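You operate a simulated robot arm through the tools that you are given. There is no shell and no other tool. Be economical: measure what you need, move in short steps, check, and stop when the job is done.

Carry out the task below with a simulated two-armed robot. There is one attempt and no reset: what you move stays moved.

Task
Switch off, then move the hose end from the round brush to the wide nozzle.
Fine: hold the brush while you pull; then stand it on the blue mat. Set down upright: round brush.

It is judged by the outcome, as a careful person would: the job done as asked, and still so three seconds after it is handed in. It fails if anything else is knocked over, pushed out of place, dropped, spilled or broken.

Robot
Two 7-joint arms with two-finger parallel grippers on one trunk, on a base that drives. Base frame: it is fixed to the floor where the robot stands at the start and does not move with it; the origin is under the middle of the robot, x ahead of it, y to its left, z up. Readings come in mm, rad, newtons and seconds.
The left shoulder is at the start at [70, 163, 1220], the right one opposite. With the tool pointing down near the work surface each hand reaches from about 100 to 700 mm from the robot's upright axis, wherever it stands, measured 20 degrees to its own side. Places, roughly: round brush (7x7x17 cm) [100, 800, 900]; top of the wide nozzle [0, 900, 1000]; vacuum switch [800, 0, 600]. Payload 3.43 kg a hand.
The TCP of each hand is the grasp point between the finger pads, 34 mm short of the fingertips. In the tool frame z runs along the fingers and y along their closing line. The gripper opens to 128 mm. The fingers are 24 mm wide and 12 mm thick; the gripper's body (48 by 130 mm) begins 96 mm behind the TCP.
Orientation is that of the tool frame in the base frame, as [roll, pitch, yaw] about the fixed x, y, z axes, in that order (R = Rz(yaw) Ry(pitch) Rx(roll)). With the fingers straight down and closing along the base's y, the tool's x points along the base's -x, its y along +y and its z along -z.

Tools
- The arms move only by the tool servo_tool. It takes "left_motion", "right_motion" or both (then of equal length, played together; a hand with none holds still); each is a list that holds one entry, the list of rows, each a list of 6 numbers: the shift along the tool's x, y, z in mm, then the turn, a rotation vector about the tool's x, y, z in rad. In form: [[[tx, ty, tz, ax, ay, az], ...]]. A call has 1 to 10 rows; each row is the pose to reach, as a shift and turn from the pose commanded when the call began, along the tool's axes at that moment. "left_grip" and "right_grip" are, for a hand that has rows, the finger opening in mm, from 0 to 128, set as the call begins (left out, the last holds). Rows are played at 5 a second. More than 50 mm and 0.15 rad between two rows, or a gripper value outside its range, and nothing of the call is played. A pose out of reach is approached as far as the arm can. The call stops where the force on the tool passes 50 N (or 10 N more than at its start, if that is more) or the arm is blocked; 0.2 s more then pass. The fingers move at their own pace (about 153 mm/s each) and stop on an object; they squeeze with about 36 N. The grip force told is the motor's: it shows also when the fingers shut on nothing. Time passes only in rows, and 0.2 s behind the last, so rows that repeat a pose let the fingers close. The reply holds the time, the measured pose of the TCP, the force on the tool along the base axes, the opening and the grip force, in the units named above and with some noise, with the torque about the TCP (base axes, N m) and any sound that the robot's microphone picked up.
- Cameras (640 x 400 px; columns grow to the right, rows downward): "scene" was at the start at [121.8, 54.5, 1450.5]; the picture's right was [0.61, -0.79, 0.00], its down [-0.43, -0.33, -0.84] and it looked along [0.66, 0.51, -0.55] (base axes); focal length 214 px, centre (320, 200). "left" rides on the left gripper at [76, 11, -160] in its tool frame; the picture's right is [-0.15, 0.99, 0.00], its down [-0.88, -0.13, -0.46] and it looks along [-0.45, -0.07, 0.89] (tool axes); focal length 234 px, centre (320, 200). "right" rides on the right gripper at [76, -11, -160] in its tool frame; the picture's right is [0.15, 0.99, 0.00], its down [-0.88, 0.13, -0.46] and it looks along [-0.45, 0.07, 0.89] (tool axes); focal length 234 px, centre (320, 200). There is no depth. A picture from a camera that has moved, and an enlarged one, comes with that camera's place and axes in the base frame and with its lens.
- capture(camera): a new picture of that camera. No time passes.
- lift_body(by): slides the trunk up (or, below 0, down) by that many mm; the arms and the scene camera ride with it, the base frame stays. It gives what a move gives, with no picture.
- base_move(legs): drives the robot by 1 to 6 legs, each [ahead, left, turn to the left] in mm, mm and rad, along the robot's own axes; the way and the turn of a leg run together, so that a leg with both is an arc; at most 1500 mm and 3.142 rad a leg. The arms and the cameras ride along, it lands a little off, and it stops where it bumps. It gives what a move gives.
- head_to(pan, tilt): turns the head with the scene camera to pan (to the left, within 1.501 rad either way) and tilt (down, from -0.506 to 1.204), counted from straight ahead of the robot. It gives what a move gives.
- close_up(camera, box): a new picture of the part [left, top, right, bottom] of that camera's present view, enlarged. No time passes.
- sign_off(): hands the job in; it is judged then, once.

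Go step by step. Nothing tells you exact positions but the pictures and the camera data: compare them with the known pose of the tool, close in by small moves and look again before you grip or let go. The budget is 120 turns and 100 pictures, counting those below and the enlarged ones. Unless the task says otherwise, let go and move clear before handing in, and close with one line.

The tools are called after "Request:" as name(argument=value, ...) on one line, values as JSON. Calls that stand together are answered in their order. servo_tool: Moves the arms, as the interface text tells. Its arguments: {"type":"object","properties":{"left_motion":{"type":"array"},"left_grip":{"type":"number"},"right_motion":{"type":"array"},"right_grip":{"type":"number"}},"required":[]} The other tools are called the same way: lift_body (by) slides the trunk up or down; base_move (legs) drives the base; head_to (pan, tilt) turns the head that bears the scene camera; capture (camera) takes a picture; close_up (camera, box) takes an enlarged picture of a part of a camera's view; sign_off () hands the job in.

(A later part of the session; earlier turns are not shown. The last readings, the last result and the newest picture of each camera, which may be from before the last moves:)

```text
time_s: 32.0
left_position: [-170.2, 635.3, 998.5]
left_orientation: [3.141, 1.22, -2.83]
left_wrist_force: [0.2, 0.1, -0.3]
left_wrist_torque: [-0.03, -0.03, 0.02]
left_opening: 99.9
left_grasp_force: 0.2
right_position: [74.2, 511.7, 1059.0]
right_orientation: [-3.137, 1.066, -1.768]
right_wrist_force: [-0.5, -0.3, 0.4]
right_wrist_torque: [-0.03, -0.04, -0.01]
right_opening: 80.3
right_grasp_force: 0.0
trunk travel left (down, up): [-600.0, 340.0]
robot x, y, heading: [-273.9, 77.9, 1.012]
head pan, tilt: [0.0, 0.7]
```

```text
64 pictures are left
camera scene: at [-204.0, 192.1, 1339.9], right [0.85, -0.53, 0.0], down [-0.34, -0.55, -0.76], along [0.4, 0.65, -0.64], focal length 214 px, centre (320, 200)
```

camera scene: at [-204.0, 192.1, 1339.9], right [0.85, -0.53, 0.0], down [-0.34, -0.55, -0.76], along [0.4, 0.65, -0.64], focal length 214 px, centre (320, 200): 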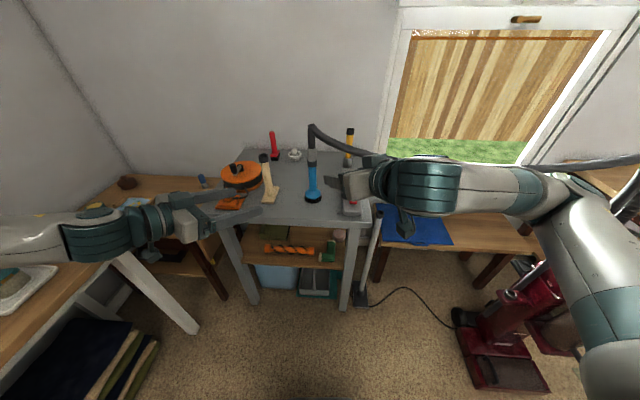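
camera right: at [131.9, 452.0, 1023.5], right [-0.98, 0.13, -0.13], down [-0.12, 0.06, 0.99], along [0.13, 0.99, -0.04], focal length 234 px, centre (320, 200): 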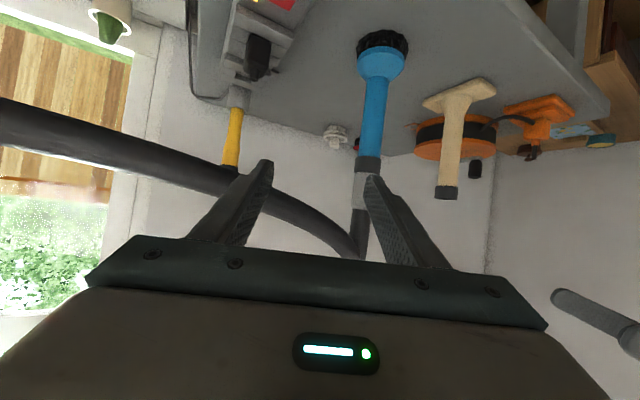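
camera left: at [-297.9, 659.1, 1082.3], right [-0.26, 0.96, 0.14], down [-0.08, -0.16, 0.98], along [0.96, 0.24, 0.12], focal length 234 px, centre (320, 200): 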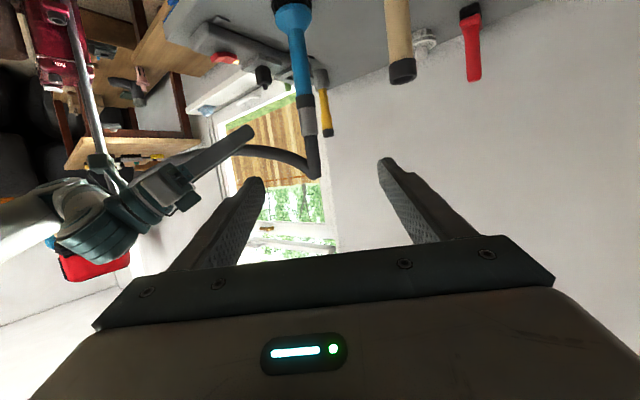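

The elbow is now well clear of the hose. I advance the right hand again to about 80 mm short of the brush neck.

Request:
servo_tool(right_motion=[[[6, 1, 45, 0, 0, 0], [12, 2, 90, 0, 0, 0], [18, 3, 135, 0, 0, 0], [24, 4, 180, 0, 0, 0], [30, 5, 225, 0, 0, 0]]])

Request:
capture(camera="right")

Request:
capture(camera="scene")

```text
time_s: 33.2
left_position: [-170.9, 635.8, 997.9]
left_orientation: [-3.139, 1.22, -2.826]
left_wrist_force: [0.2, -0.4, -1.0]
left_wrist_torque: [0.02, -0.03, -0.04]
left_opening: 100.1
left_grasp_force: 0.0
right_position: [106.2, 692.5, 923.4]
right_orientation: [-3.134, 1.063, -1.77]
right_wrist_force: [-0.3, 0.3, -0.8]
right_wrist_torque: [-0.02, -0.01, 0.0]
right_opening: 79.9
right_grasp_force: 0.1
trunk travel left (down, up): [-600.0, 340.0]
robot x, y, heading: [-278.7, 81.6, 1.023]
head pan, tilt: [0.0, 0.7]
```

```text
63 pictures are left
camera right: at [80.8, 517.8, 934.5], right [-0.98, 0.13, -0.13], down [-0.12, 0.06, 0.99], along [0.14, 0.99, -0.04], focal length 234 px, centre (320, 200)
```

right: 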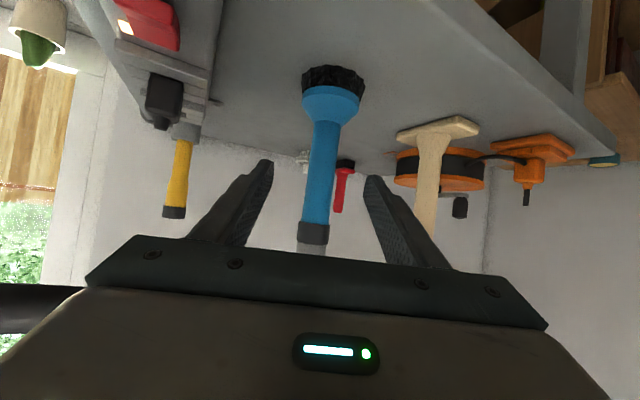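

```text
62 pictures are left
camera scene: at [-204.0, 193.2, 1339.8], right [0.85, -0.53, 0.0], down [-0.34, -0.55, -0.76], along [0.4, 0.65, -0.64], focal length 214 px, centre (320, 200)
```

scene: 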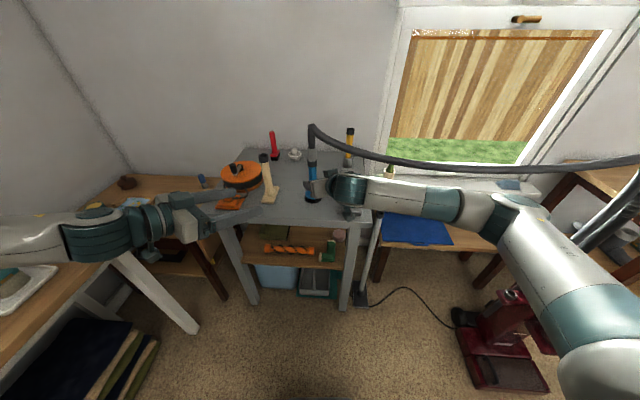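

The right fingers straddle the neck's line. I advance the last 80 mm and then close.

Request:
servo_tool(right_motion=[[[0, 0, 30, 0, 0, 0], [0, 0, 55, 0, 0, 0], [0, 0, 80, 0, 0, 0]]])

Request:
capture(camera="right")

Request:
close_up(camera="scene", box=[260, 110, 400, 220])

```text
time_s: 34.0
left_position: [-170.2, 635.9, 997.2]
left_orientation: [3.14, 1.219, -2.828]
left_wrist_force: [0.1, 0.2, -0.3]
left_wrist_torque: [0.03, -0.03, -0.01]
left_opening: 100.2
left_grasp_force: 0.1
right_position: [120.8, 760.1, 886.7]
right_orientation: [-3.136, 1.064, -1.768]
right_wrist_force: [0.3, 0.8, 0.2]
right_wrist_torque: [-0.01, 0.01, -0.01]
right_opening: 80.0
right_grasp_force: 0.1
trunk travel left (down, up): [-600.0, 340.0]
robot x, y, heading: [-276.4, 75.9, 1.015]
head pan, tilt: [0.0, 0.7]
```

```text
61 pictures are left
camera right: at [95.1, 586.4, 897.2], right [-0.98, 0.13, -0.13], down [-0.12, 0.06, 0.99], along [0.14, 0.99, -0.04], focal length 234 px, centre (320, 200)
```

right: 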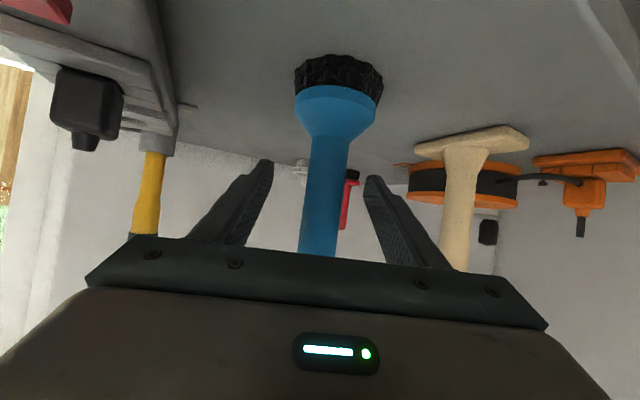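

```text
3.64 times, centred on (330, 165) of scene
camera zoom: at [-204.0, 193.0, 1339.8], right [0.85, -0.53, 0.0], down [-0.34, -0.55, -0.76], along [0.4, 0.65, -0.64], focal length 780 px, centre (284, 327)
```

zoom: 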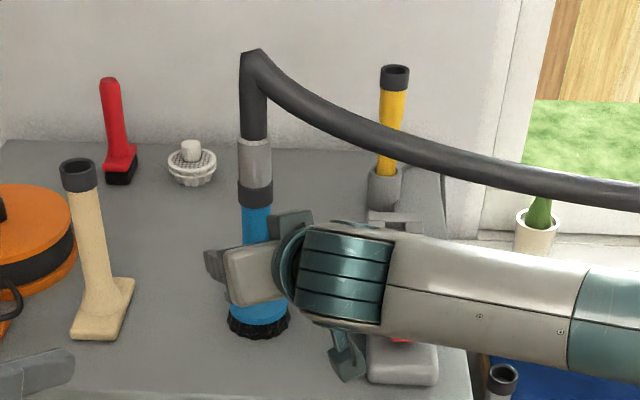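

Request:
servo_tool(right_motion=[[[0, 0, 0, 0, 0, 0], [0, 0, 0, 0, 0, 0], [0, 0, 0, 0, 0, 0]]], right_grip=0)

Request:
capture(camera="left")

```text
time_s: 34.8
left_position: [-170.6, 634.6, 998.9]
left_orientation: [3.139, 1.22, -2.83]
left_wrist_force: [-0.3, -0.3, -0.2]
left_wrist_torque: [0.01, 0.01, 0.02]
left_opening: 99.8
left_grasp_force: 0.0
right_position: [121.0, 760.2, 886.2]
right_orientation: [-3.136, 1.065, -1.769]
right_wrist_force: [-1.3, 0.3, 0.8]
right_wrist_torque: [0.11, 0.26, 0.04]
right_opening: 29.6
right_grasp_force: 36.3
trunk travel left (down, up): [-600.0, 340.0]
robot x, y, heading: [-276.5, 77.4, 1.009]
head pan, tilt: [0.0, 0.7]
```

```text
59 pictures are left
camera left: at [-341.3, 591.8, 981.8], right [-0.26, 0.96, 0.14], down [-0.08, -0.16, 0.98], along [0.96, 0.24, 0.12], focal length 234 px, centre (320, 200)
```

left: 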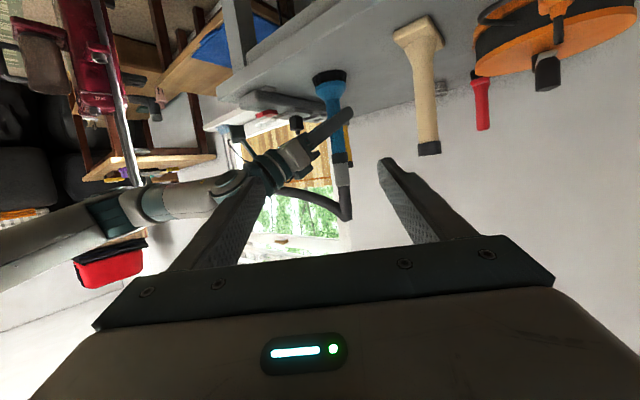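

Brush held (29.6 mm across). Now the left hand goes in: first to a point 100 mm short of the cuff.

Request:
servo_tool(left_motion=[[[-40, 6, 20, 0, 0, 0], [-70, 12, 55, 0, 0, 0], [-95, 20, 98, 0, 0, 0], [-102, 27, 145, 0, 0, 0], [-102, 30, 190, 0, 0, 0]]], left_grip=90)

Request:
capture(camera="left")

Request:
capture(camera="scene")

```text
refused: row 3 steps farther than a row can; nothing moved
```

```text
58 pictures are left
camera left: at [-341.3, 591.8, 981.8], right [-0.26, 0.96, 0.14], down [-0.08, -0.16, 0.98], along [0.96, 0.24, 0.12], focal length 234 px, centre (320, 200)
```

left: 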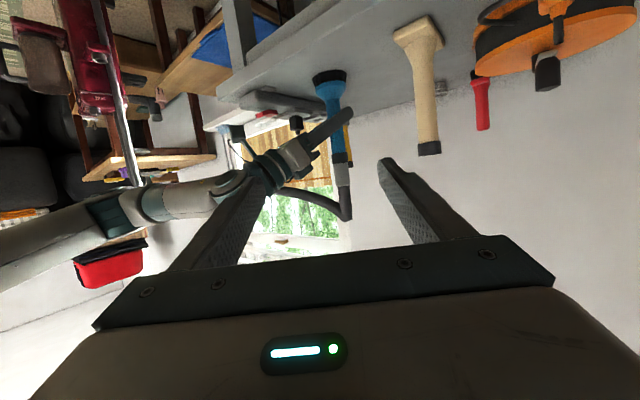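

```text
57 pictures are left
camera scene: at [-204.1, 192.1, 1339.9], right [0.85, -0.53, 0.0], down [-0.34, -0.55, -0.76], along [0.4, 0.65, -0.64], focal length 214 px, centre (320, 200)
```

scene: 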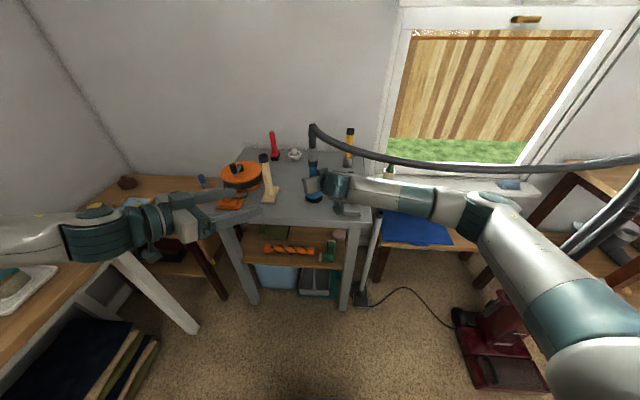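

One step was too long; I repeat it with smaller steps.

Request:
servo_tool(left_motion=[[[-35, 5, 20, 0, 0, 0], [-65, 11, 50, 0, 0, 0], [-85, 18, 90, 0, 0, 0], [-98, 24, 130, 0, 0, 0], [-102, 29, 165, 0, 0, 0], [-102, 30, 195, 0, 0, 0]]], left_grip=90)

Request:
capture(camera="left")

Request:
capture(camera="scene")

```text
time_s: 36.2
left_position: [29.6, 731.8, 1025.5]
left_orientation: [3.138, 1.221, -2.832]
left_wrist_force: [-0.6, -0.1, 0.9]
left_wrist_torque: [0.01, -0.03, 0.0]
left_opening: 90.1
left_grasp_force: 0.1
right_position: [121.0, 759.5, 886.1]
right_orientation: [-3.137, 1.065, -1.772]
right_wrist_force: [-0.4, -0.1, 1.1]
right_wrist_torque: [-0.01, -0.07, -0.06]
right_opening: 29.4
right_grasp_force: 35.5
trunk travel left (down, up): [-600.0, 340.0]
robot x, y, heading: [-275.7, 78.7, 1.013]
head pan, tilt: [0.0, 0.7]
```

```text
56 pictures are left
camera left: at [-141.2, 687.7, 1009.9], right [-0.26, 0.96, 0.14], down [-0.08, -0.16, 0.98], along [0.96, 0.24, 0.12], focal length 234 px, centre (320, 200)
```

left: 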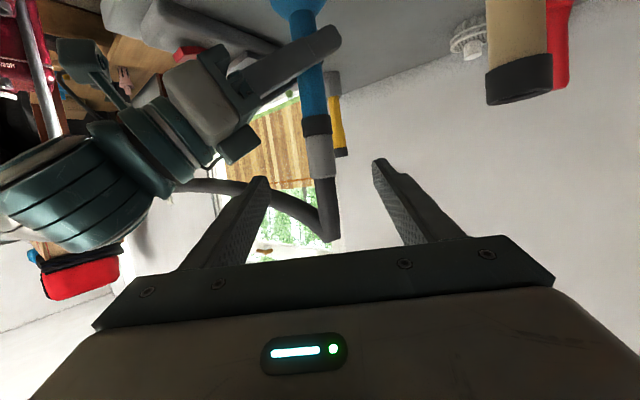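

```text
55 pictures are left
camera scene: at [-202.9, 191.9, 1339.9], right [0.85, -0.53, 0.0], down [-0.34, -0.55, -0.76], along [0.4, 0.65, -0.64], focal length 214 px, centre (320, 200)
```

scene: 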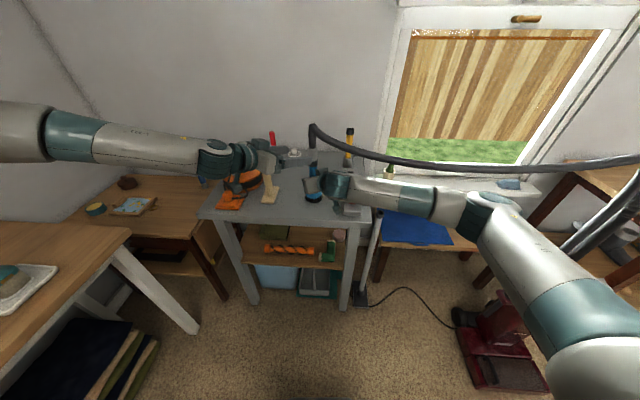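

The cuff is centred between the left fingers (z ≈ 993). I advance 99 mm and close on it.

Request:
servo_tool(left_motion=[[[-1, 0, 40, 0, 0, 0], [-2, -1, 75, 0, 0, 0], [-2, -1, 99, 0, 0, 0]]])

Request:
capture(camera="left")

Request:
close_up(camera="scene", box=[240, 110, 380, 220])

```text
time_s: 37.0
left_position: [73.4, 755.2, 1015.5]
left_orientation: [3.14, 1.22, -2.829]
left_wrist_force: [0.2, -0.9, 0.1]
left_wrist_torque: [0.04, 0.0, 0.02]
left_opening: 90.0
left_grasp_force: 0.0
left hand out of reach, approached as far as the arm can: row 2, 3
right_position: [120.1, 760.5, 887.1]
right_orientation: [-3.139, 1.066, -1.771]
right_wrist_force: [-1.8, -0.2, 3.4]
right_wrist_torque: [0.11, 0.4, 0.04]
right_opening: 29.4
right_grasp_force: 36.1
trunk travel left (down, up): [-600.0, 340.0]
robot x, y, heading: [-276.9, 76.3, 1.015]
head pan, tilt: [0.0, 0.7]
```

```text
54 pictures are left
camera left: at [-97.8, 712.4, 999.4], right [-0.26, 0.96, 0.14], down [-0.08, -0.16, 0.98], along [0.96, 0.24, 0.12], focal length 234 px, centre (320, 200)
```

left: 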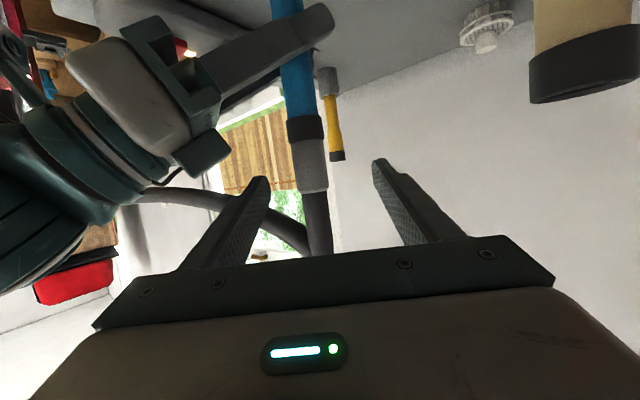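

```text
3.64 times, centred on (310, 165) of scene
camera zoom: at [-203.6, 192.0, 1339.9], right [0.85, -0.53, 0.0], down [-0.34, -0.55, -0.76], along [0.4, 0.65, -0.64], focal length 780 px, centre (356, 327)
```

zoom: 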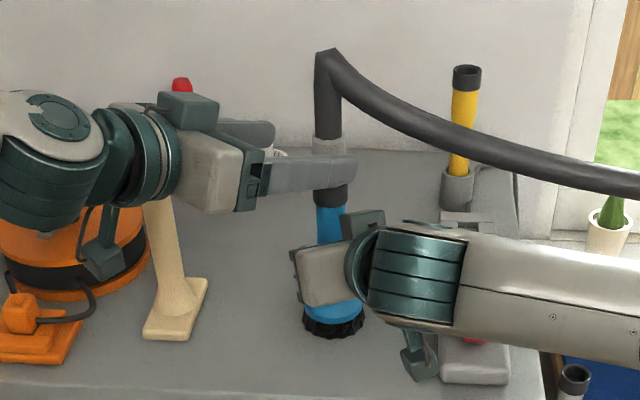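

The left arm reaches a joint limit 46 mm short. I try the same target with the hand's heading turned 0.15 rad closer to neutral.

Request:
servo_tool(left_motion=[[[0, 0, 0, -0.07, 0, -0.026], [2, -3, 15, -0.141, 0, -0.052], [4, -6, 30, -0.141, 0, -0.052], [6, -9, 50, -0.141, 0, -0.052]]])

Request:
capture(camera="left")

```text
time_s: 38.0
left_position: [63.9, 755.7, 1021.0]
left_orientation: [-3.14, 1.219, -2.679]
left_wrist_force: [-0.6, 0.4, 0.5]
left_wrist_torque: [0.01, 0.04, -0.03]
left_opening: 90.3
left_grasp_force: 0.1
left hand out of reach, approached as far as the arm can: row 1, 2, 3, 4
right_position: [120.0, 759.3, 886.4]
right_orientation: [-3.137, 1.064, -1.768]
right_wrist_force: [-0.6, 1.3, 0.4]
right_wrist_torque: [0.0, 0.51, 0.06]
right_opening: 29.5
right_grasp_force: 36.2
trunk travel left (down, up): [-600.0, 340.0]
robot x, y, heading: [-277.9, 75.3, 1.011]
head pan, tilt: [0.0, 0.7]
```

```text
52 pictures are left
camera left: at [-99.6, 688.5, 1004.4], right [-0.4, 0.91, 0.14], down [-0.05, -0.17, 0.98], along [0.92, 0.38, 0.12], focal length 234 px, centre (320, 200)
```

left: 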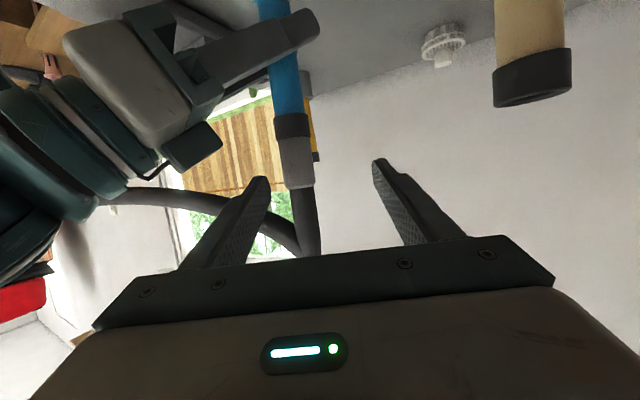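

That was worse, so pointing further to the right should be better. I turn the heading the other way by 0.3 rad and advance.

Request:
servo_tool(left_motion=[[[0, 0, 0, 0.131, 0, 0.048], [0, 0, 0, 0.263, 0, 0.096], [3, -7, 20, 0.282, 0, 0.103], [6, -14, 40, 0.282, 0, 0.103], [9, -20, 58, 0.282, 0, 0.103]]])

```text
time_s: 39.2
left_position: [75.2, 757.9, 1012.0]
left_orientation: [-3.14, 1.219, -2.98]
left_wrist_force: [0.8, 0.1, 0.2]
left_wrist_torque: [0.0, -0.03, 0.02]
left_opening: 90.0
left_grasp_force: 0.0
left hand out of reach, approached as far as the arm can: row 3, 4, 5
right_position: [121.5, 759.0, 887.9]
right_orientation: [-3.137, 1.066, -1.77]
right_wrist_force: [2.2, 0.2, 2.7]
right_wrist_torque: [-0.06, -0.04, -0.02]
right_opening: 29.1
right_grasp_force: 35.8
trunk travel left (down, up): [-600.0, 340.0]
robot x, y, heading: [-275.4, 79.9, 1.015]
head pan, tilt: [0.0, 0.7]
```

Heading isn't the limit, so I try tilting the hand more downward (0.25 rad) while advancing.

Request:
servo_tool(left_motion=[[[0, 0, 0, 0, 0.12, 0], [0, 0, 0, 0, 0.25, 0], [8, 0, 20, 0, 0.25, 0], [11, 0, 45, 0, 0.25, 0]]])

Request:
capture(camera="scene")

```text
time_s: 40.2
left_position: [67.8, 759.0, 1006.8]
left_orientation: [3.034, 0.973, -3.088]
left_wrist_force: [-0.5, -1.8, -1.1]
left_wrist_torque: [0.04, -0.14, 0.28]
left_opening: 90.1
left_grasp_force: 0.0
left hand out of reach, approached as far as the arm can: row 1, 2, 3, 4
right_position: [119.9, 760.0, 886.3]
right_orientation: [-3.137, 1.065, -1.769]
right_wrist_force: [-0.4, -1.2, 3.7]
right_wrist_torque: [0.19, 0.67, 0.2]
right_opening: 29.4
right_grasp_force: 36.1
trunk travel left (down, up): [-600.0, 340.0]
robot x, y, heading: [-274.3, 79.6, 1.014]
head pan, tilt: [0.0, 0.7]
```

```text
51 pictures are left
camera scene: at [-204.0, 191.9, 1339.9], right [0.85, -0.53, 0.0], down [-0.34, -0.55, -0.76], along [0.4, 0.65, -0.64], focal length 214 px, centre (320, 200)
```

scene: 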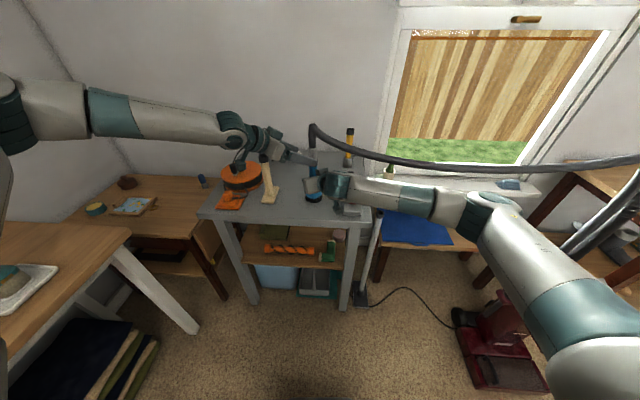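

The left arm seems stuck in an awkward wrist configuration. I back it off, and re-aim it at 45° down with a gentler inward heading, which should be easier.

Request:
servo_tool(left_motion=[[[0, 0, -45, 0, 0, 0], [-8, -14, -75, -0.085, 0.047, -0.088], [-16, -28, -100, -0.17, 0.095, -0.177], [-24, -42, -112, -0.255, 0.142, -0.265], [-28, -54, -112, -0.33, 0.183, -0.343], [-28, -54, -112, -0.363, 0.202, -0.377]]])

Request:
capture(camera="scene")

```text
time_s: 41.6
left_position: [0.6, 689.7, 1092.3]
left_orientation: [-3.072, 0.75, -2.41]
left_wrist_force: [-0.3, -0.3, 0.4]
left_wrist_torque: [0.0, 0.01, -0.01]
left_opening: 89.9
left_grasp_force: 0.1
right_position: [120.4, 759.4, 887.2]
right_orientation: [-3.137, 1.065, -1.769]
right_wrist_force: [-1.1, 0.6, 0.1]
right_wrist_torque: [0.01, 0.54, 0.07]
right_opening: 29.3
right_grasp_force: 36.4
trunk travel left (down, up): [-600.0, 340.0]
robot x, y, heading: [-276.3, 78.1, 1.019]
head pan, tilt: [0.0, 0.7]
```

```text
50 pictures are left
camera scene: at [-204.1, 192.1, 1339.9], right [0.85, -0.53, 0.0], down [-0.34, -0.55, -0.76], along [0.4, 0.65, -0.64], focal length 214 px, centre (320, 200)
```

scene: 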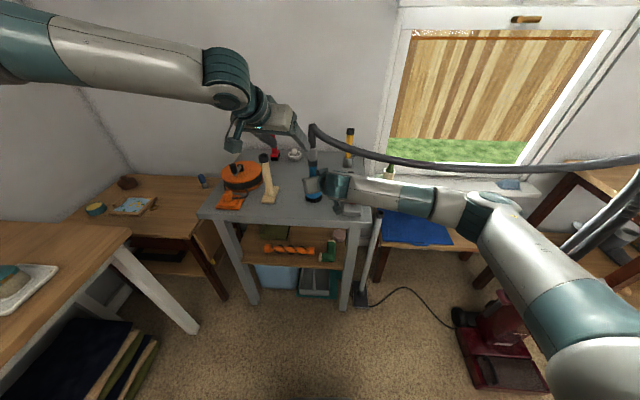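

Request:
servo_tool(left_motion=[[[-12, -6, 22, 0, 0, 0], [-24, -12, 50, 0, 0, 0], [-31, -15, 80, 0, 0, 0], [-31, -15, 105, 0, 0, 0]]])

Request:
capture(camera="left")

```text
time_s: 42.6
left_position: [27.3, 722.5, 1059.1]
left_orientation: [-3.074, 0.748, -2.413]
left_wrist_force: [-0.6, 0.2, 0.3]
left_wrist_torque: [0.03, 0.01, 0.0]
left_opening: 90.0
left_grasp_force: 0.0
left hand out of reach, approached as far as the arm can: row 2, 3, 4
right_position: [119.6, 759.4, 886.1]
right_orientation: [-3.137, 1.063, -1.77]
right_wrist_force: [0.5, -0.1, 0.4]
right_wrist_torque: [0.05, 0.53, 0.06]
right_opening: 28.9
right_grasp_force: 36.6
trunk travel left (down, up): [-600.0, 340.0]
robot x, y, heading: [-274.2, 78.0, 1.018]
head pan, tilt: [0.0, 0.7]
```

```text
49 pictures are left
camera left: at [-109.2, 630.5, 1123.2], right [-0.54, 0.84, 0.05], down [0.31, 0.15, 0.94], along [0.78, 0.53, -0.34], focal length 234 px, centre (320, 200)
```

left: 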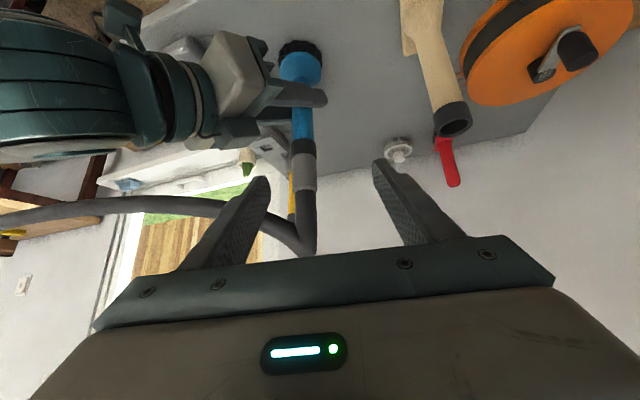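

The left arm is out of reach by a distance of about 50–100 mm, so the base must come closer. I release the brush (it stands on the table with the hose on it), withdraw both hands a bit and drive 80 mm ahead.

Request:
servo_tool(right_motion=[[[0, 0, 0, 0, 0, 0], [0, 0, 0, 0, 0, 0], [0, 0, -40, 0, 0, 0], [0, 0, -80, 0, 0, 0], [0, 0, -115, 0, 0, 0]]], left_motion=[[[0, 0, 0, 0, 0, 0], [0, 0, 0, 0, 0, 0], [0, 0, -40, 0, 0, 0], [0, 0, -80, 0, 0, 0], [0, 0, -80, 0, 0, 0]]], right_grip=80)

Request:
base_move(legs=[[80, 0, 0]])

Request:
capture(camera="right")

Request:
capture(camera="scene")

```text
time_s: 43.8
left_position: [-17.9, 690.5, 1117.3]
left_orientation: [-3.072, 0.747, -2.412]
left_wrist_force: [-0.6, -0.4, -0.4]
left_wrist_torque: [-0.03, -0.01, -0.01]
left_opening: 89.8
left_grasp_force: 0.0
right_position: [99.2, 662.9, 942.2]
right_orientation: [-3.135, 1.063, -1.769]
right_wrist_force: [-0.4, 0.0, -0.2]
right_wrist_torque: [0.04, 0.02, 0.01]
right_opening: 80.1
right_grasp_force: 0.2
trunk travel left (down, up): [-600.0, 340.0]
robot x, y, heading: [-277.0, 79.3, 1.016]
head pan, tilt: [0.0, 0.7]
```

```text
time_s: 44.8
left_position: [24.0, 756.7, 1118.2]
left_orientation: [-3.071, 0.748, -2.412]
left_wrist_force: [0.3, 0.4, -0.2]
left_wrist_torque: [-0.06, 0.04, -0.04]
left_opening: 89.8
left_grasp_force: 0.0
right_position: [141.6, 729.6, 942.2]
right_orientation: [-3.135, 1.061, -1.772]
right_wrist_force: [0.1, 0.0, 0.9]
right_wrist_torque: [-0.06, 0.0, -0.02]
right_opening: 80.5
right_grasp_force: 0.4
trunk travel left (down, up): [-600.0, 340.0]
robot x, y, heading: [-235.0, 146.1, 1.016]
head pan, tilt: [0.0, 0.7]
```

```text
48 pictures are left
camera right: at [116.0, 554.8, 953.1], right [-0.98, 0.13, -0.13], down [-0.12, 0.06, 0.99], along [0.14, 0.99, -0.04], focal length 234 px, centre (320, 200)
```

right: 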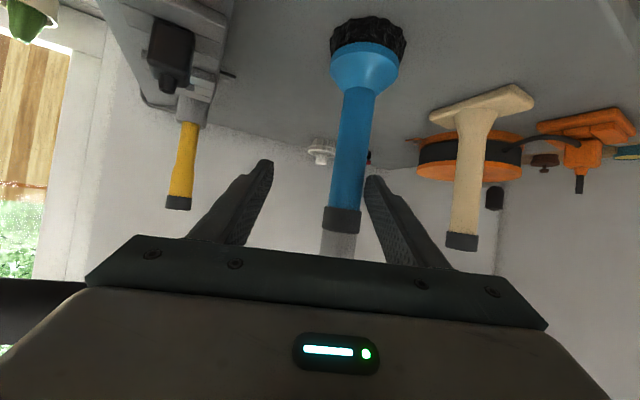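

```text
47 pictures are left
camera scene: at [-162.0, 259.4, 1339.9], right [0.85, -0.53, 0.0], down [-0.34, -0.55, -0.76], along [0.4, 0.65, -0.64], focal length 214 px, centre (320, 200)
```

scene: 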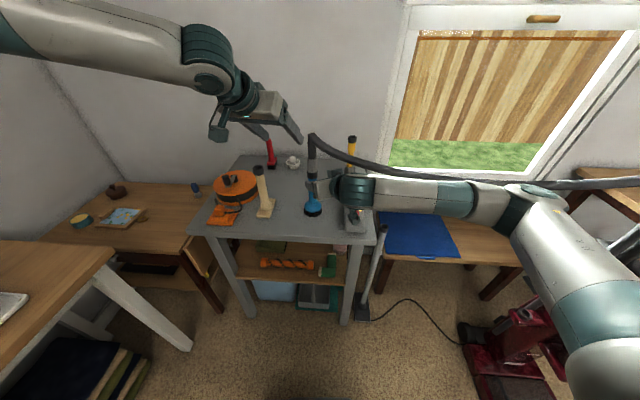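

Now the left hand lines up with the cuff again, from the closer base position.

Request:
servo_tool(left_motion=[[[8, -18, 10, 0, 0, 0], [16, -36, 20, 0, 0, 0], [30, -51, 35, 0, 0, 0], [30, -51, 70, 0, 0, 0]]])

Request:
capture(camera="left")

```text
time_s: 45.8
left_position: [55.0, 724.0, 1059.9]
left_orientation: [-3.07, 0.75, -2.412]
left_wrist_force: [-0.3, -0.7, -0.1]
left_wrist_torque: [0.05, 0.02, 0.02]
left_opening: 90.0
left_grasp_force: 0.1
left hand out of reach, approached as far as the arm can: row 3, 4
right_position: [140.5, 728.6, 942.0]
right_orientation: [-3.138, 1.066, -1.77]
right_wrist_force: [-0.7, 0.0, 0.8]
right_wrist_torque: [0.01, -0.01, 0.03]
right_opening: 80.4
right_grasp_force: 0.1
trunk travel left (down, up): [-600.0, 340.0]
robot x, y, heading: [-229.2, 144.8, 1.01]
head pan, tilt: [0.0, 0.7]
```

```text
46 pictures are left
camera left: at [-81.9, 631.7, 1124.1], right [-0.54, 0.84, 0.05], down [0.31, 0.15, 0.94], along [0.78, 0.53, -0.34], focal length 234 px, centre (320, 200)
```

left: 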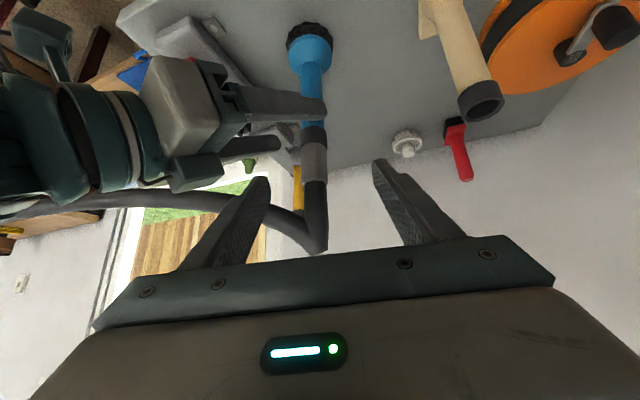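

The stuck positions share a lateral limit: the left hand can't go further right than about 65 mm left of the robot's midline. I retract both hands slightly and shift the base right by 90 mm.

Request:
servo_tool(right_motion=[[[0, 0, -35, 0, 0, 0], [0, 0, -70, 0, 0, 0]]], left_motion=[[[0, 0, -35, 0, 0, 0], [0, 0, -70, 0, 0, 0]]])

Request:
base_move(legs=[[-30, -90, 0]])

```text
time_s: 46.4
left_position: [16.4, 695.9, 1111.8]
left_orientation: [-3.075, 0.75, -2.412]
left_wrist_force: [0.6, -0.4, -0.1]
left_wrist_torque: [0.04, -0.02, -0.03]
left_opening: 90.0
left_grasp_force: 0.1
right_position: [129.7, 666.9, 979.1]
right_orientation: [-3.135, 1.067, -1.77]
right_wrist_force: [0.0, -0.6, 0.6]
right_wrist_torque: [0.03, -0.01, 0.02]
right_opening: 80.0
right_grasp_force: 0.1
trunk travel left (down, up): [-600.0, 340.0]
robot x, y, heading: [-232.2, 143.6, 1.013]
head pan, tilt: [0.0, 0.7]
```

```text
time_s: 47.5
left_position: [76.3, 625.8, 1109.1]
left_orientation: [-3.073, 0.749, -2.412]
left_wrist_force: [-0.6, -0.1, -0.6]
left_wrist_torque: [0.0, 0.03, 0.04]
left_opening: 89.7
left_grasp_force: 0.2
right_position: [188.0, 598.1, 978.2]
right_orientation: [-3.138, 1.065, -1.77]
right_wrist_force: [0.0, 0.4, 0.1]
right_wrist_torque: [-0.02, -0.02, 0.03]
right_opening: 80.1
right_grasp_force: 0.0
trunk travel left (down, up): [-600.0, 340.0]
robot x, y, heading: [-176.2, 74.9, 1.018]
head pan, tilt: [0.0, 0.7]
```

Now both hands move to about 80 mm short of their grasp points (right one dipping first, to stay under the hose).

Request:
servo_tool(right_motion=[[[30, 10, 0, 0, 0, 0], [25, 45, 25, 0, 0, 0], [15, 75, 55, 0, 0, 0], [10, 98, 92, 0, 0, 0]]], left_motion=[[[-3, 24, 21, 0, 0, 0], [-6, 45, 42, 0, 0, 0], [-9, 65, 63, 0, 0, 0], [-11, 82, 84, 0, 0, 0]]])

Request:
capture(camera="right")

Request:
capture(camera="left")

```text
time_s: 48.5
left_position: [76.1, 732.1, 1052.6]
left_orientation: [-3.07, 0.749, -2.41]
left_wrist_force: [-0.6, 0.4, -0.6]
left_wrist_torque: [-0.01, 0.03, 0.0]
left_opening: 89.5
left_grasp_force: 0.0
right_position: [108.2, 692.8, 923.4]
right_orientation: [-3.134, 1.063, -1.769]
right_wrist_force: [-0.7, 1.2, -0.3]
right_wrist_torque: [-0.02, -0.01, -0.01]
right_opening: 80.0
right_grasp_force: 0.1
trunk travel left (down, up): [-600.0, 340.0]
robot x, y, heading: [-174.7, 72.8, 1.018]
head pan, tilt: [0.0, 0.7]
```

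```text
45 pictures are left
camera right: at [83.1, 518.6, 934.1], right [-0.98, 0.13, -0.13], down [-0.12, 0.06, 0.99], along [0.14, 0.99, -0.04], focal length 234 px, centre (320, 200)
```

right: 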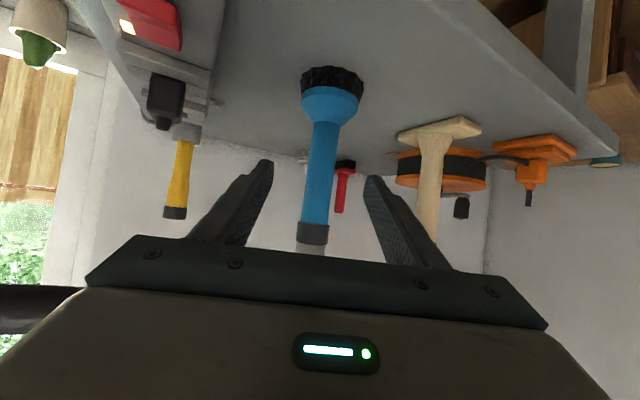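

```text
44 pictures are left
camera left: at [-59.4, 640.2, 1115.8], right [-0.54, 0.84, 0.05], down [0.31, 0.15, 0.94], along [0.78, 0.53, -0.34], focal length 234 px, centre (320, 200)
```

left: 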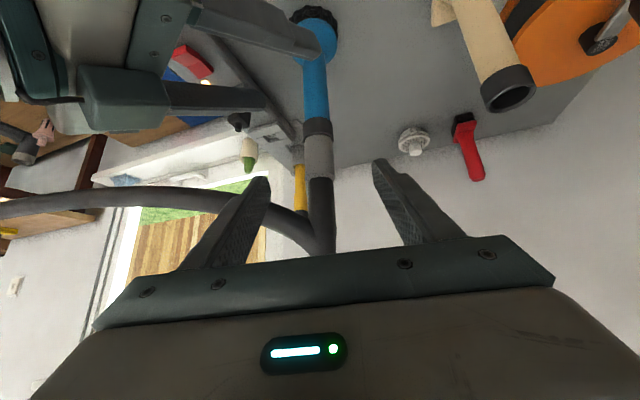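

Both are well lined up (cuff at [121, 764, 988]). Both advance; the right hand closes on the neck, then the left on the cuff.

Request:
servo_tool(right_motion=[[[0, 0, 30, 0, 0, 0], [0, 0, 55, 0, 0, 0], [0, 0, 80, 0, 0, 0]]], left_motion=[[[1, 0, 30, 0, 0, 0], [2, -1, 60, 0, 0, 0], [3, -1, 83, 0, 0, 0]]])

Request:
capture(camera="left")

Request:
close_up(camera="scene", box=[220, 100, 360, 220])

```text
time_s: 49.4
left_position: [120.3, 761.3, 990.3]
left_orientation: [-3.072, 0.748, -2.411]
left_wrist_force: [-0.2, 0.3, -0.3]
left_wrist_torque: [-0.03, -0.02, -0.01]
left_opening: 90.3
left_grasp_force: 0.1
right_position: [122.0, 760.8, 886.1]
right_orientation: [-3.137, 1.065, -1.77]
right_wrist_force: [-0.4, -0.4, 0.4]
right_wrist_torque: [-0.02, 0.0, 0.01]
right_opening: 80.1
right_grasp_force: 0.0
trunk travel left (down, up): [-600.0, 340.0]
robot x, y, heading: [-176.8, 74.2, 1.01]
head pan, tilt: [0.0, 0.7]
```

```text
43 pictures are left
camera left: at [-17.2, 669.2, 1054.1], right [-0.54, 0.84, 0.05], down [0.31, 0.15, 0.94], along [0.78, 0.53, -0.34], focal length 234 px, centre (320, 200)
```

left: 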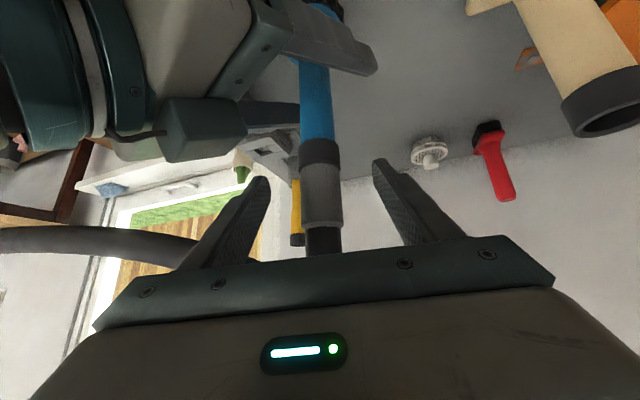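

```text
3.33 times, centred on (290, 160) of scene
camera zoom: at [-103.2, 188.6, 1339.8], right [0.85, -0.53, 0.0], down [-0.34, -0.55, -0.76], along [0.4, 0.65, -0.65], focal length 715 px, centre (420, 333)
```

zoom: 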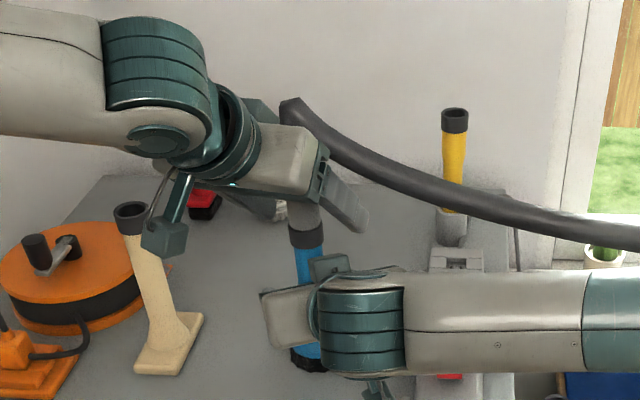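

Cuff and neck are both between their fingers. Closing both.

Request:
servo_tool(right_motion=[[[0, 0, 0, 0, 0, 0], [0, 0, 0, 0, 0, 0], [0, 0, 0, 0, 0, 0], [0, 0, 0, 0, 0, 0]]], left_motion=[[[0, 0, 0, 0, 0, 0], [0, 0, 0, 0, 0, 0], [0, 0, 0, 0, 0, 0], [0, 0, 0, 0, 0, 0]]], right_grip=0, left_grip=0)

```text
time_s: 50.4
left_position: [118.5, 760.7, 991.4]
left_orientation: [-3.075, 0.751, -2.412]
left_wrist_force: [-1.9, 8.7, -0.3]
left_wrist_torque: [1.13, 0.81, 0.18]
left_opening: 32.3
left_grasp_force: 35.8
right_position: [123.2, 759.2, 886.4]
right_orientation: [-3.137, 1.065, -1.772]
right_wrist_force: [2.8, -9.1, 4.2]
right_wrist_torque: [-0.21, -0.43, -0.09]
right_opening: 29.4
right_grasp_force: 35.9
trunk travel left (down, up): [-600.0, 340.0]
robot x, y, heading: [-175.6, 71.8, 1.014]
head pan, tilt: [0.0, 0.7]
```

Both grips are firm (32 and 29 mm). Now I pull the cuff straight up with the left hand while the right holds the brush.

Request:
servo_tool(left_motion=[[[-5, 0, -6, 0, 0, 0], [-10, -1, -11, 0, 0, 0], [-17, -1, -18, 0, 0, 0], [-24, -2, -26, 0, 0, 0], [-34, -3, -36, 0, 0, 0], [-44, -3, -47, 0, 0, 0], [-55, -4, -58, 0, 0, 0]]])

Request:
capture(camera="left")

Request:
close_up(camera="scene", box=[220, 100, 360, 220])

```text
time_s: 52.0
left_position: [120.7, 760.8, 1071.4]
left_orientation: [-3.071, 0.751, -2.411]
left_wrist_force: [-1.1, 0.2, -0.4]
left_wrist_torque: [-0.02, 0.0, -0.03]
left_opening: 29.8
left_grasp_force: 36.5
right_position: [123.2, 760.7, 886.3]
right_orientation: [-3.136, 1.066, -1.77]
right_wrist_force: [-0.5, 0.1, -1.3]
right_wrist_torque: [0.02, 0.02, -0.01]
right_opening: 28.3
right_grasp_force: 35.8
trunk travel left (down, up): [-600.0, 340.0]
robot x, y, heading: [-175.8, 69.2, 1.01]
head pan, tilt: [0.0, 0.7]
```

```text
41 pictures are left
camera left: at [-15.1, 668.5, 1134.3], right [-0.54, 0.84, 0.05], down [0.31, 0.15, 0.94], along [0.78, 0.53, -0.34], focal length 234 px, centre (320, 200)
```

left: 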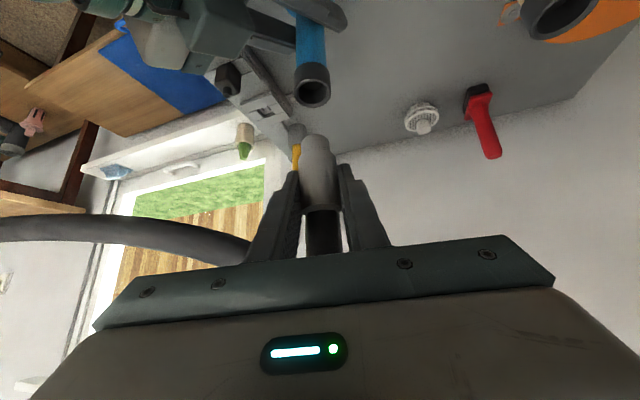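

```text
3.33 times, centred on (290, 160) of scene
camera zoom: at [-103.2, 187.5, 1339.8], right [0.85, -0.53, 0.0], down [-0.34, -0.55, -0.76], along [0.4, 0.65, -0.64], focal length 715 px, centre (420, 333)
```

zoom: 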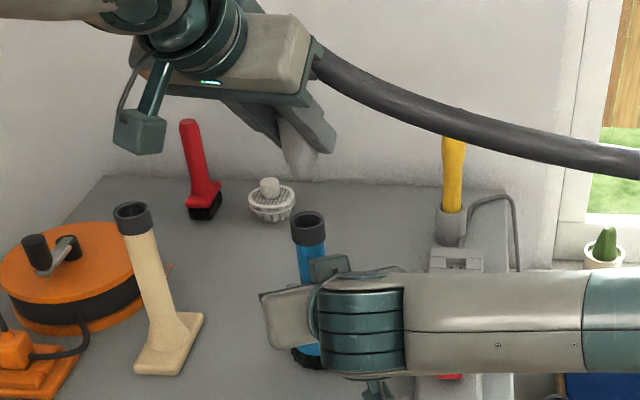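

The hose came off cleanly and the brush is still held. I carry the cuff to above the wide nozzle's mouth at about [-22, 857, 975].

Request:
servo_tool(left_motion=[[[0, 0, -8, 0, 0, 0], [5, 40, -18, 0, 0, 0], [11, 82, -28, 0, 0, 0], [17, 123, -38, 0, 0, 0], [23, 164, -49, 0, 0, 0], [23, 164, -49, 0, 0, 0]]])

Request:
capture(camera="left")

Request:
close_up(camera="scene", box=[180, 100, 340, 220])

```text
time_s: 53.4
left_position: [-18.4, 856.3, 1081.3]
left_orientation: [-3.073, 0.749, -2.412]
left_wrist_force: [-0.2, 0.3, -0.7]
left_wrist_torque: [0.0, 0.03, 0.01]
left_opening: 29.3
left_grasp_force: 36.1
right_position: [123.0, 761.3, 885.7]
right_orientation: [-3.137, 1.065, -1.773]
right_wrist_force: [-0.1, -0.4, -1.3]
right_wrist_torque: [-0.01, 0.01, 0.01]
right_opening: 28.3
right_grasp_force: 36.5
trunk travel left (down, up): [-600.0, 340.0]
robot x, y, heading: [-177.5, 71.5, 1.013]
head pan, tilt: [0.0, 0.7]
```

```text
39 pictures are left
camera left: at [-154.3, 764.8, 1145.8], right [-0.54, 0.84, 0.05], down [0.31, 0.15, 0.94], along [0.78, 0.53, -0.34], focal length 234 px, centre (320, 200)
```

left: 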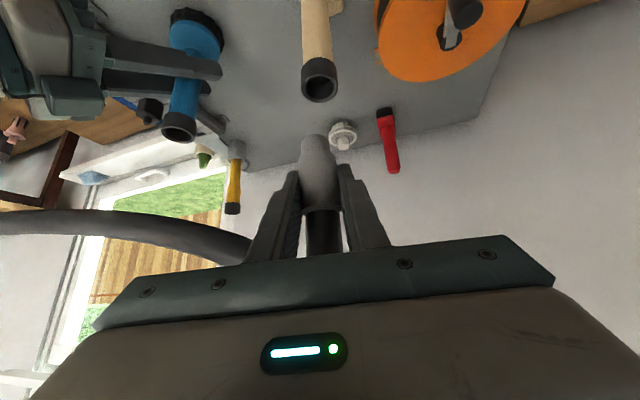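

```text
3.33 times, centred on (260, 160) of scene
camera zoom: at [-102.0, 187.2, 1339.8], right [0.85, -0.53, 0.0], down [-0.34, -0.55, -0.76], along [0.4, 0.65, -0.64], focal length 715 px, centre (520, 333)
```

zoom: 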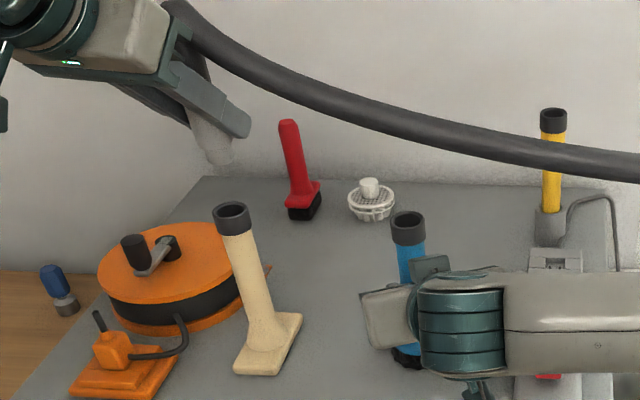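

The nozzle mouth triangulates to about [-21, 862, 978] and the cuff tip hangs ~48 mm below the TCP. I lower to ~25 mm above the mouth and check the alignment closely.

Request:
servo_tool(left_motion=[[[9, 4, 10, 0, 0, 0], [17, 7, 19, 0, 0, 0], [17, 7, 19, 0, 0, 0]]])

Request:
close_up(camera="left", box=[260, 60, 380, 160])

Request:
close_up(camera="scene", box=[190, 110, 270, 190])

```text
time_s: 54.1
left_position: [-22.5, 861.7, 1055.3]
left_orientation: [-3.073, 0.749, -2.41]
left_wrist_force: [0.0, -1.2, -0.4]
left_wrist_torque: [0.02, 0.0, -0.03]
left_opening: 29.3
left_grasp_force: 35.9
right_position: [122.9, 760.0, 887.0]
right_orientation: [-3.138, 1.063, -1.77]
right_wrist_force: [-0.2, -0.6, -1.5]
right_wrist_torque: [0.01, 0.01, -0.01]
right_opening: 28.1
right_grasp_force: 36.2
trunk travel left (down, up): [-600.0, 340.0]
robot x, y, heading: [-173.7, 71.9, 1.013]
head pan, tilt: [0.0, 0.7]
```

```text
4.00 times, centred on (320, 110) of left
camera zoom: at [-160.4, 769.3, 1119.6], right [-0.54, 0.84, 0.05], down [0.31, 0.15, 0.94], along [0.78, 0.53, -0.34], focal length 937 px, centre (320, 560)
```

zoom: 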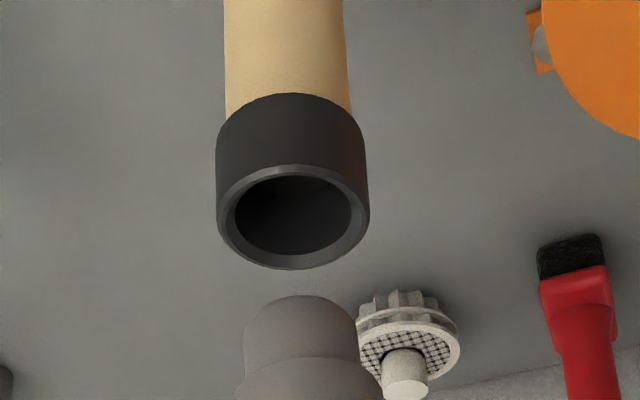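

```text
5.00 times, centred on (230, 150) of scene
camera zoom: at [-103.4, 187.6, 1339.9], right [0.85, -0.53, 0.0], down [-0.34, -0.55, -0.76], along [0.4, 0.65, -0.64], focal length 1072 px, centre (770, 450)
```

zoom: 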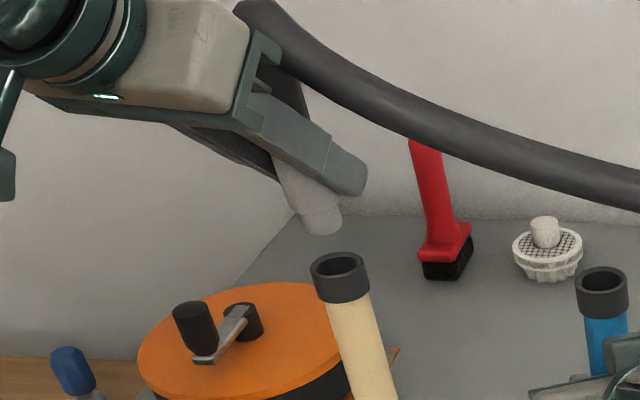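

Request:
close_up(camera="scene", box=[215, 130, 255, 170])

Request:
capture(camera="left")

```text
10.00 times, centred on (235, 150) of scene
camera zoom: at [-103.4, 187.6, 1339.9], right [0.85, -0.53, 0.0], down [-0.34, -0.55, -0.76], along [0.4, 0.65, -0.64], focal length 2145 px, centre (1170, 700)
```

zoom: 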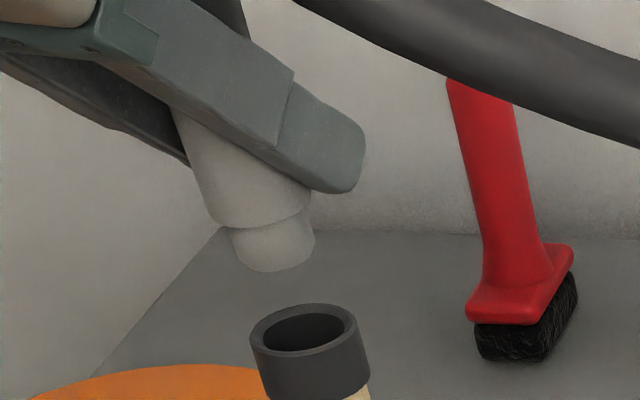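

```text
34 pictures are left
camera left: at [-160.4, 769.3, 1119.6], right [-0.54, 0.84, 0.05], down [0.31, 0.15, 0.94], along [0.78, 0.53, -0.34], focal length 234 px, centre (320, 200)
```

left: 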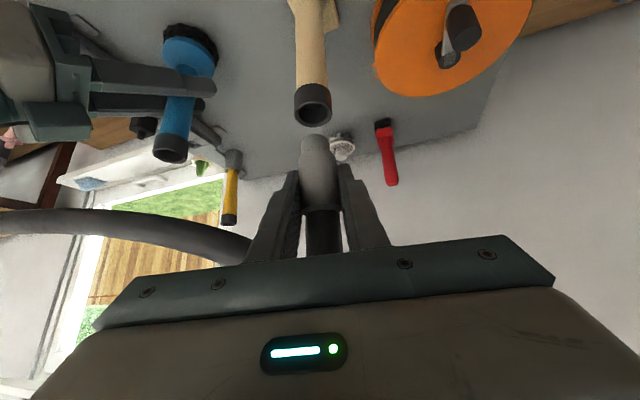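

The cuff hangs upright and is within about 1 mm of the nozzle's axis in both views. I lower it gently and push it in, stopping on force.

Request:
servo_tool(left_motion=[[[13, 1, 15, 0, 0, 0], [17.7, 1.2, 19.6, 0, 0, 0], [21.1, 1.4, 23.3, 0, 0, 0], [24.5, 1.7, 26.9, 0, 0, 0], [27.3, 1.9, 29.8, 0, 0, 0]]])

Request:
close_up(camera="left", box=[260, 60, 380, 160])

Request:
close_up(camera="scene", box=[215, 130, 255, 170])

```text
time_s: 55.4
left_position: [-23.8, 862.3, 1015.3]
left_orientation: [-3.071, 0.75, -2.412]
left_wrist_force: [-1.3, -0.9, 0.2]
left_wrist_torque: [0.02, 0.02, 0.04]
left_opening: 29.2
left_grasp_force: 35.7
right_position: [123.1, 759.9, 886.3]
right_orientation: [-3.136, 1.065, -1.769]
right_wrist_force: [-0.8, -0.6, -1.2]
right_wrist_torque: [-0.02, 0.03, -0.03]
right_opening: 28.2
right_grasp_force: 36.1
trunk travel left (down, up): [-600.0, 340.0]
robot x, y, heading: [-173.3, 72.8, 1.018]
head pan, tilt: [0.0, 0.7]
```

```text
4.00 times, centred on (320, 110) of left
camera zoom: at [-160.1, 769.0, 1079.3], right [-0.54, 0.84, 0.05], down [0.31, 0.15, 0.94], along [0.78, 0.53, -0.34], focal length 937 px, centre (320, 560)
```

zoom: 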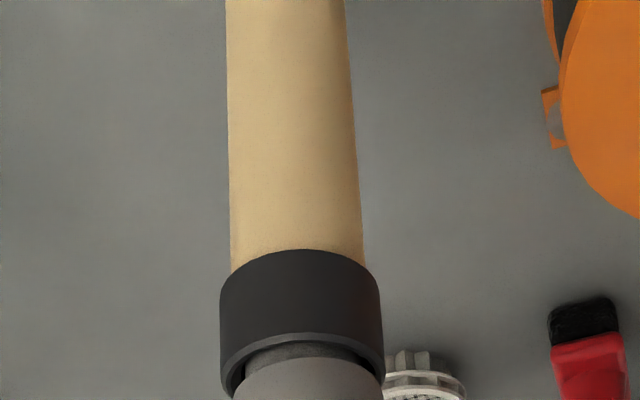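

```text
10.00 times, centred on (235, 150) of scene
camera zoom: at [-103.2, 187.6, 1339.9], right [0.85, -0.53, 0.0], down [-0.34, -0.55, -0.76], along [0.4, 0.65, -0.64], focal length 2145 px, centre (1170, 700)
```

zoom: 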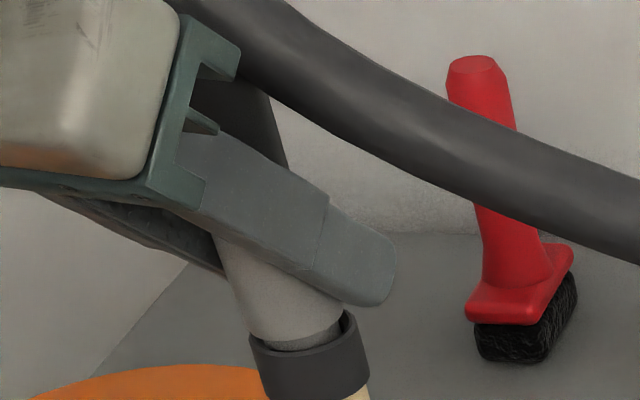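

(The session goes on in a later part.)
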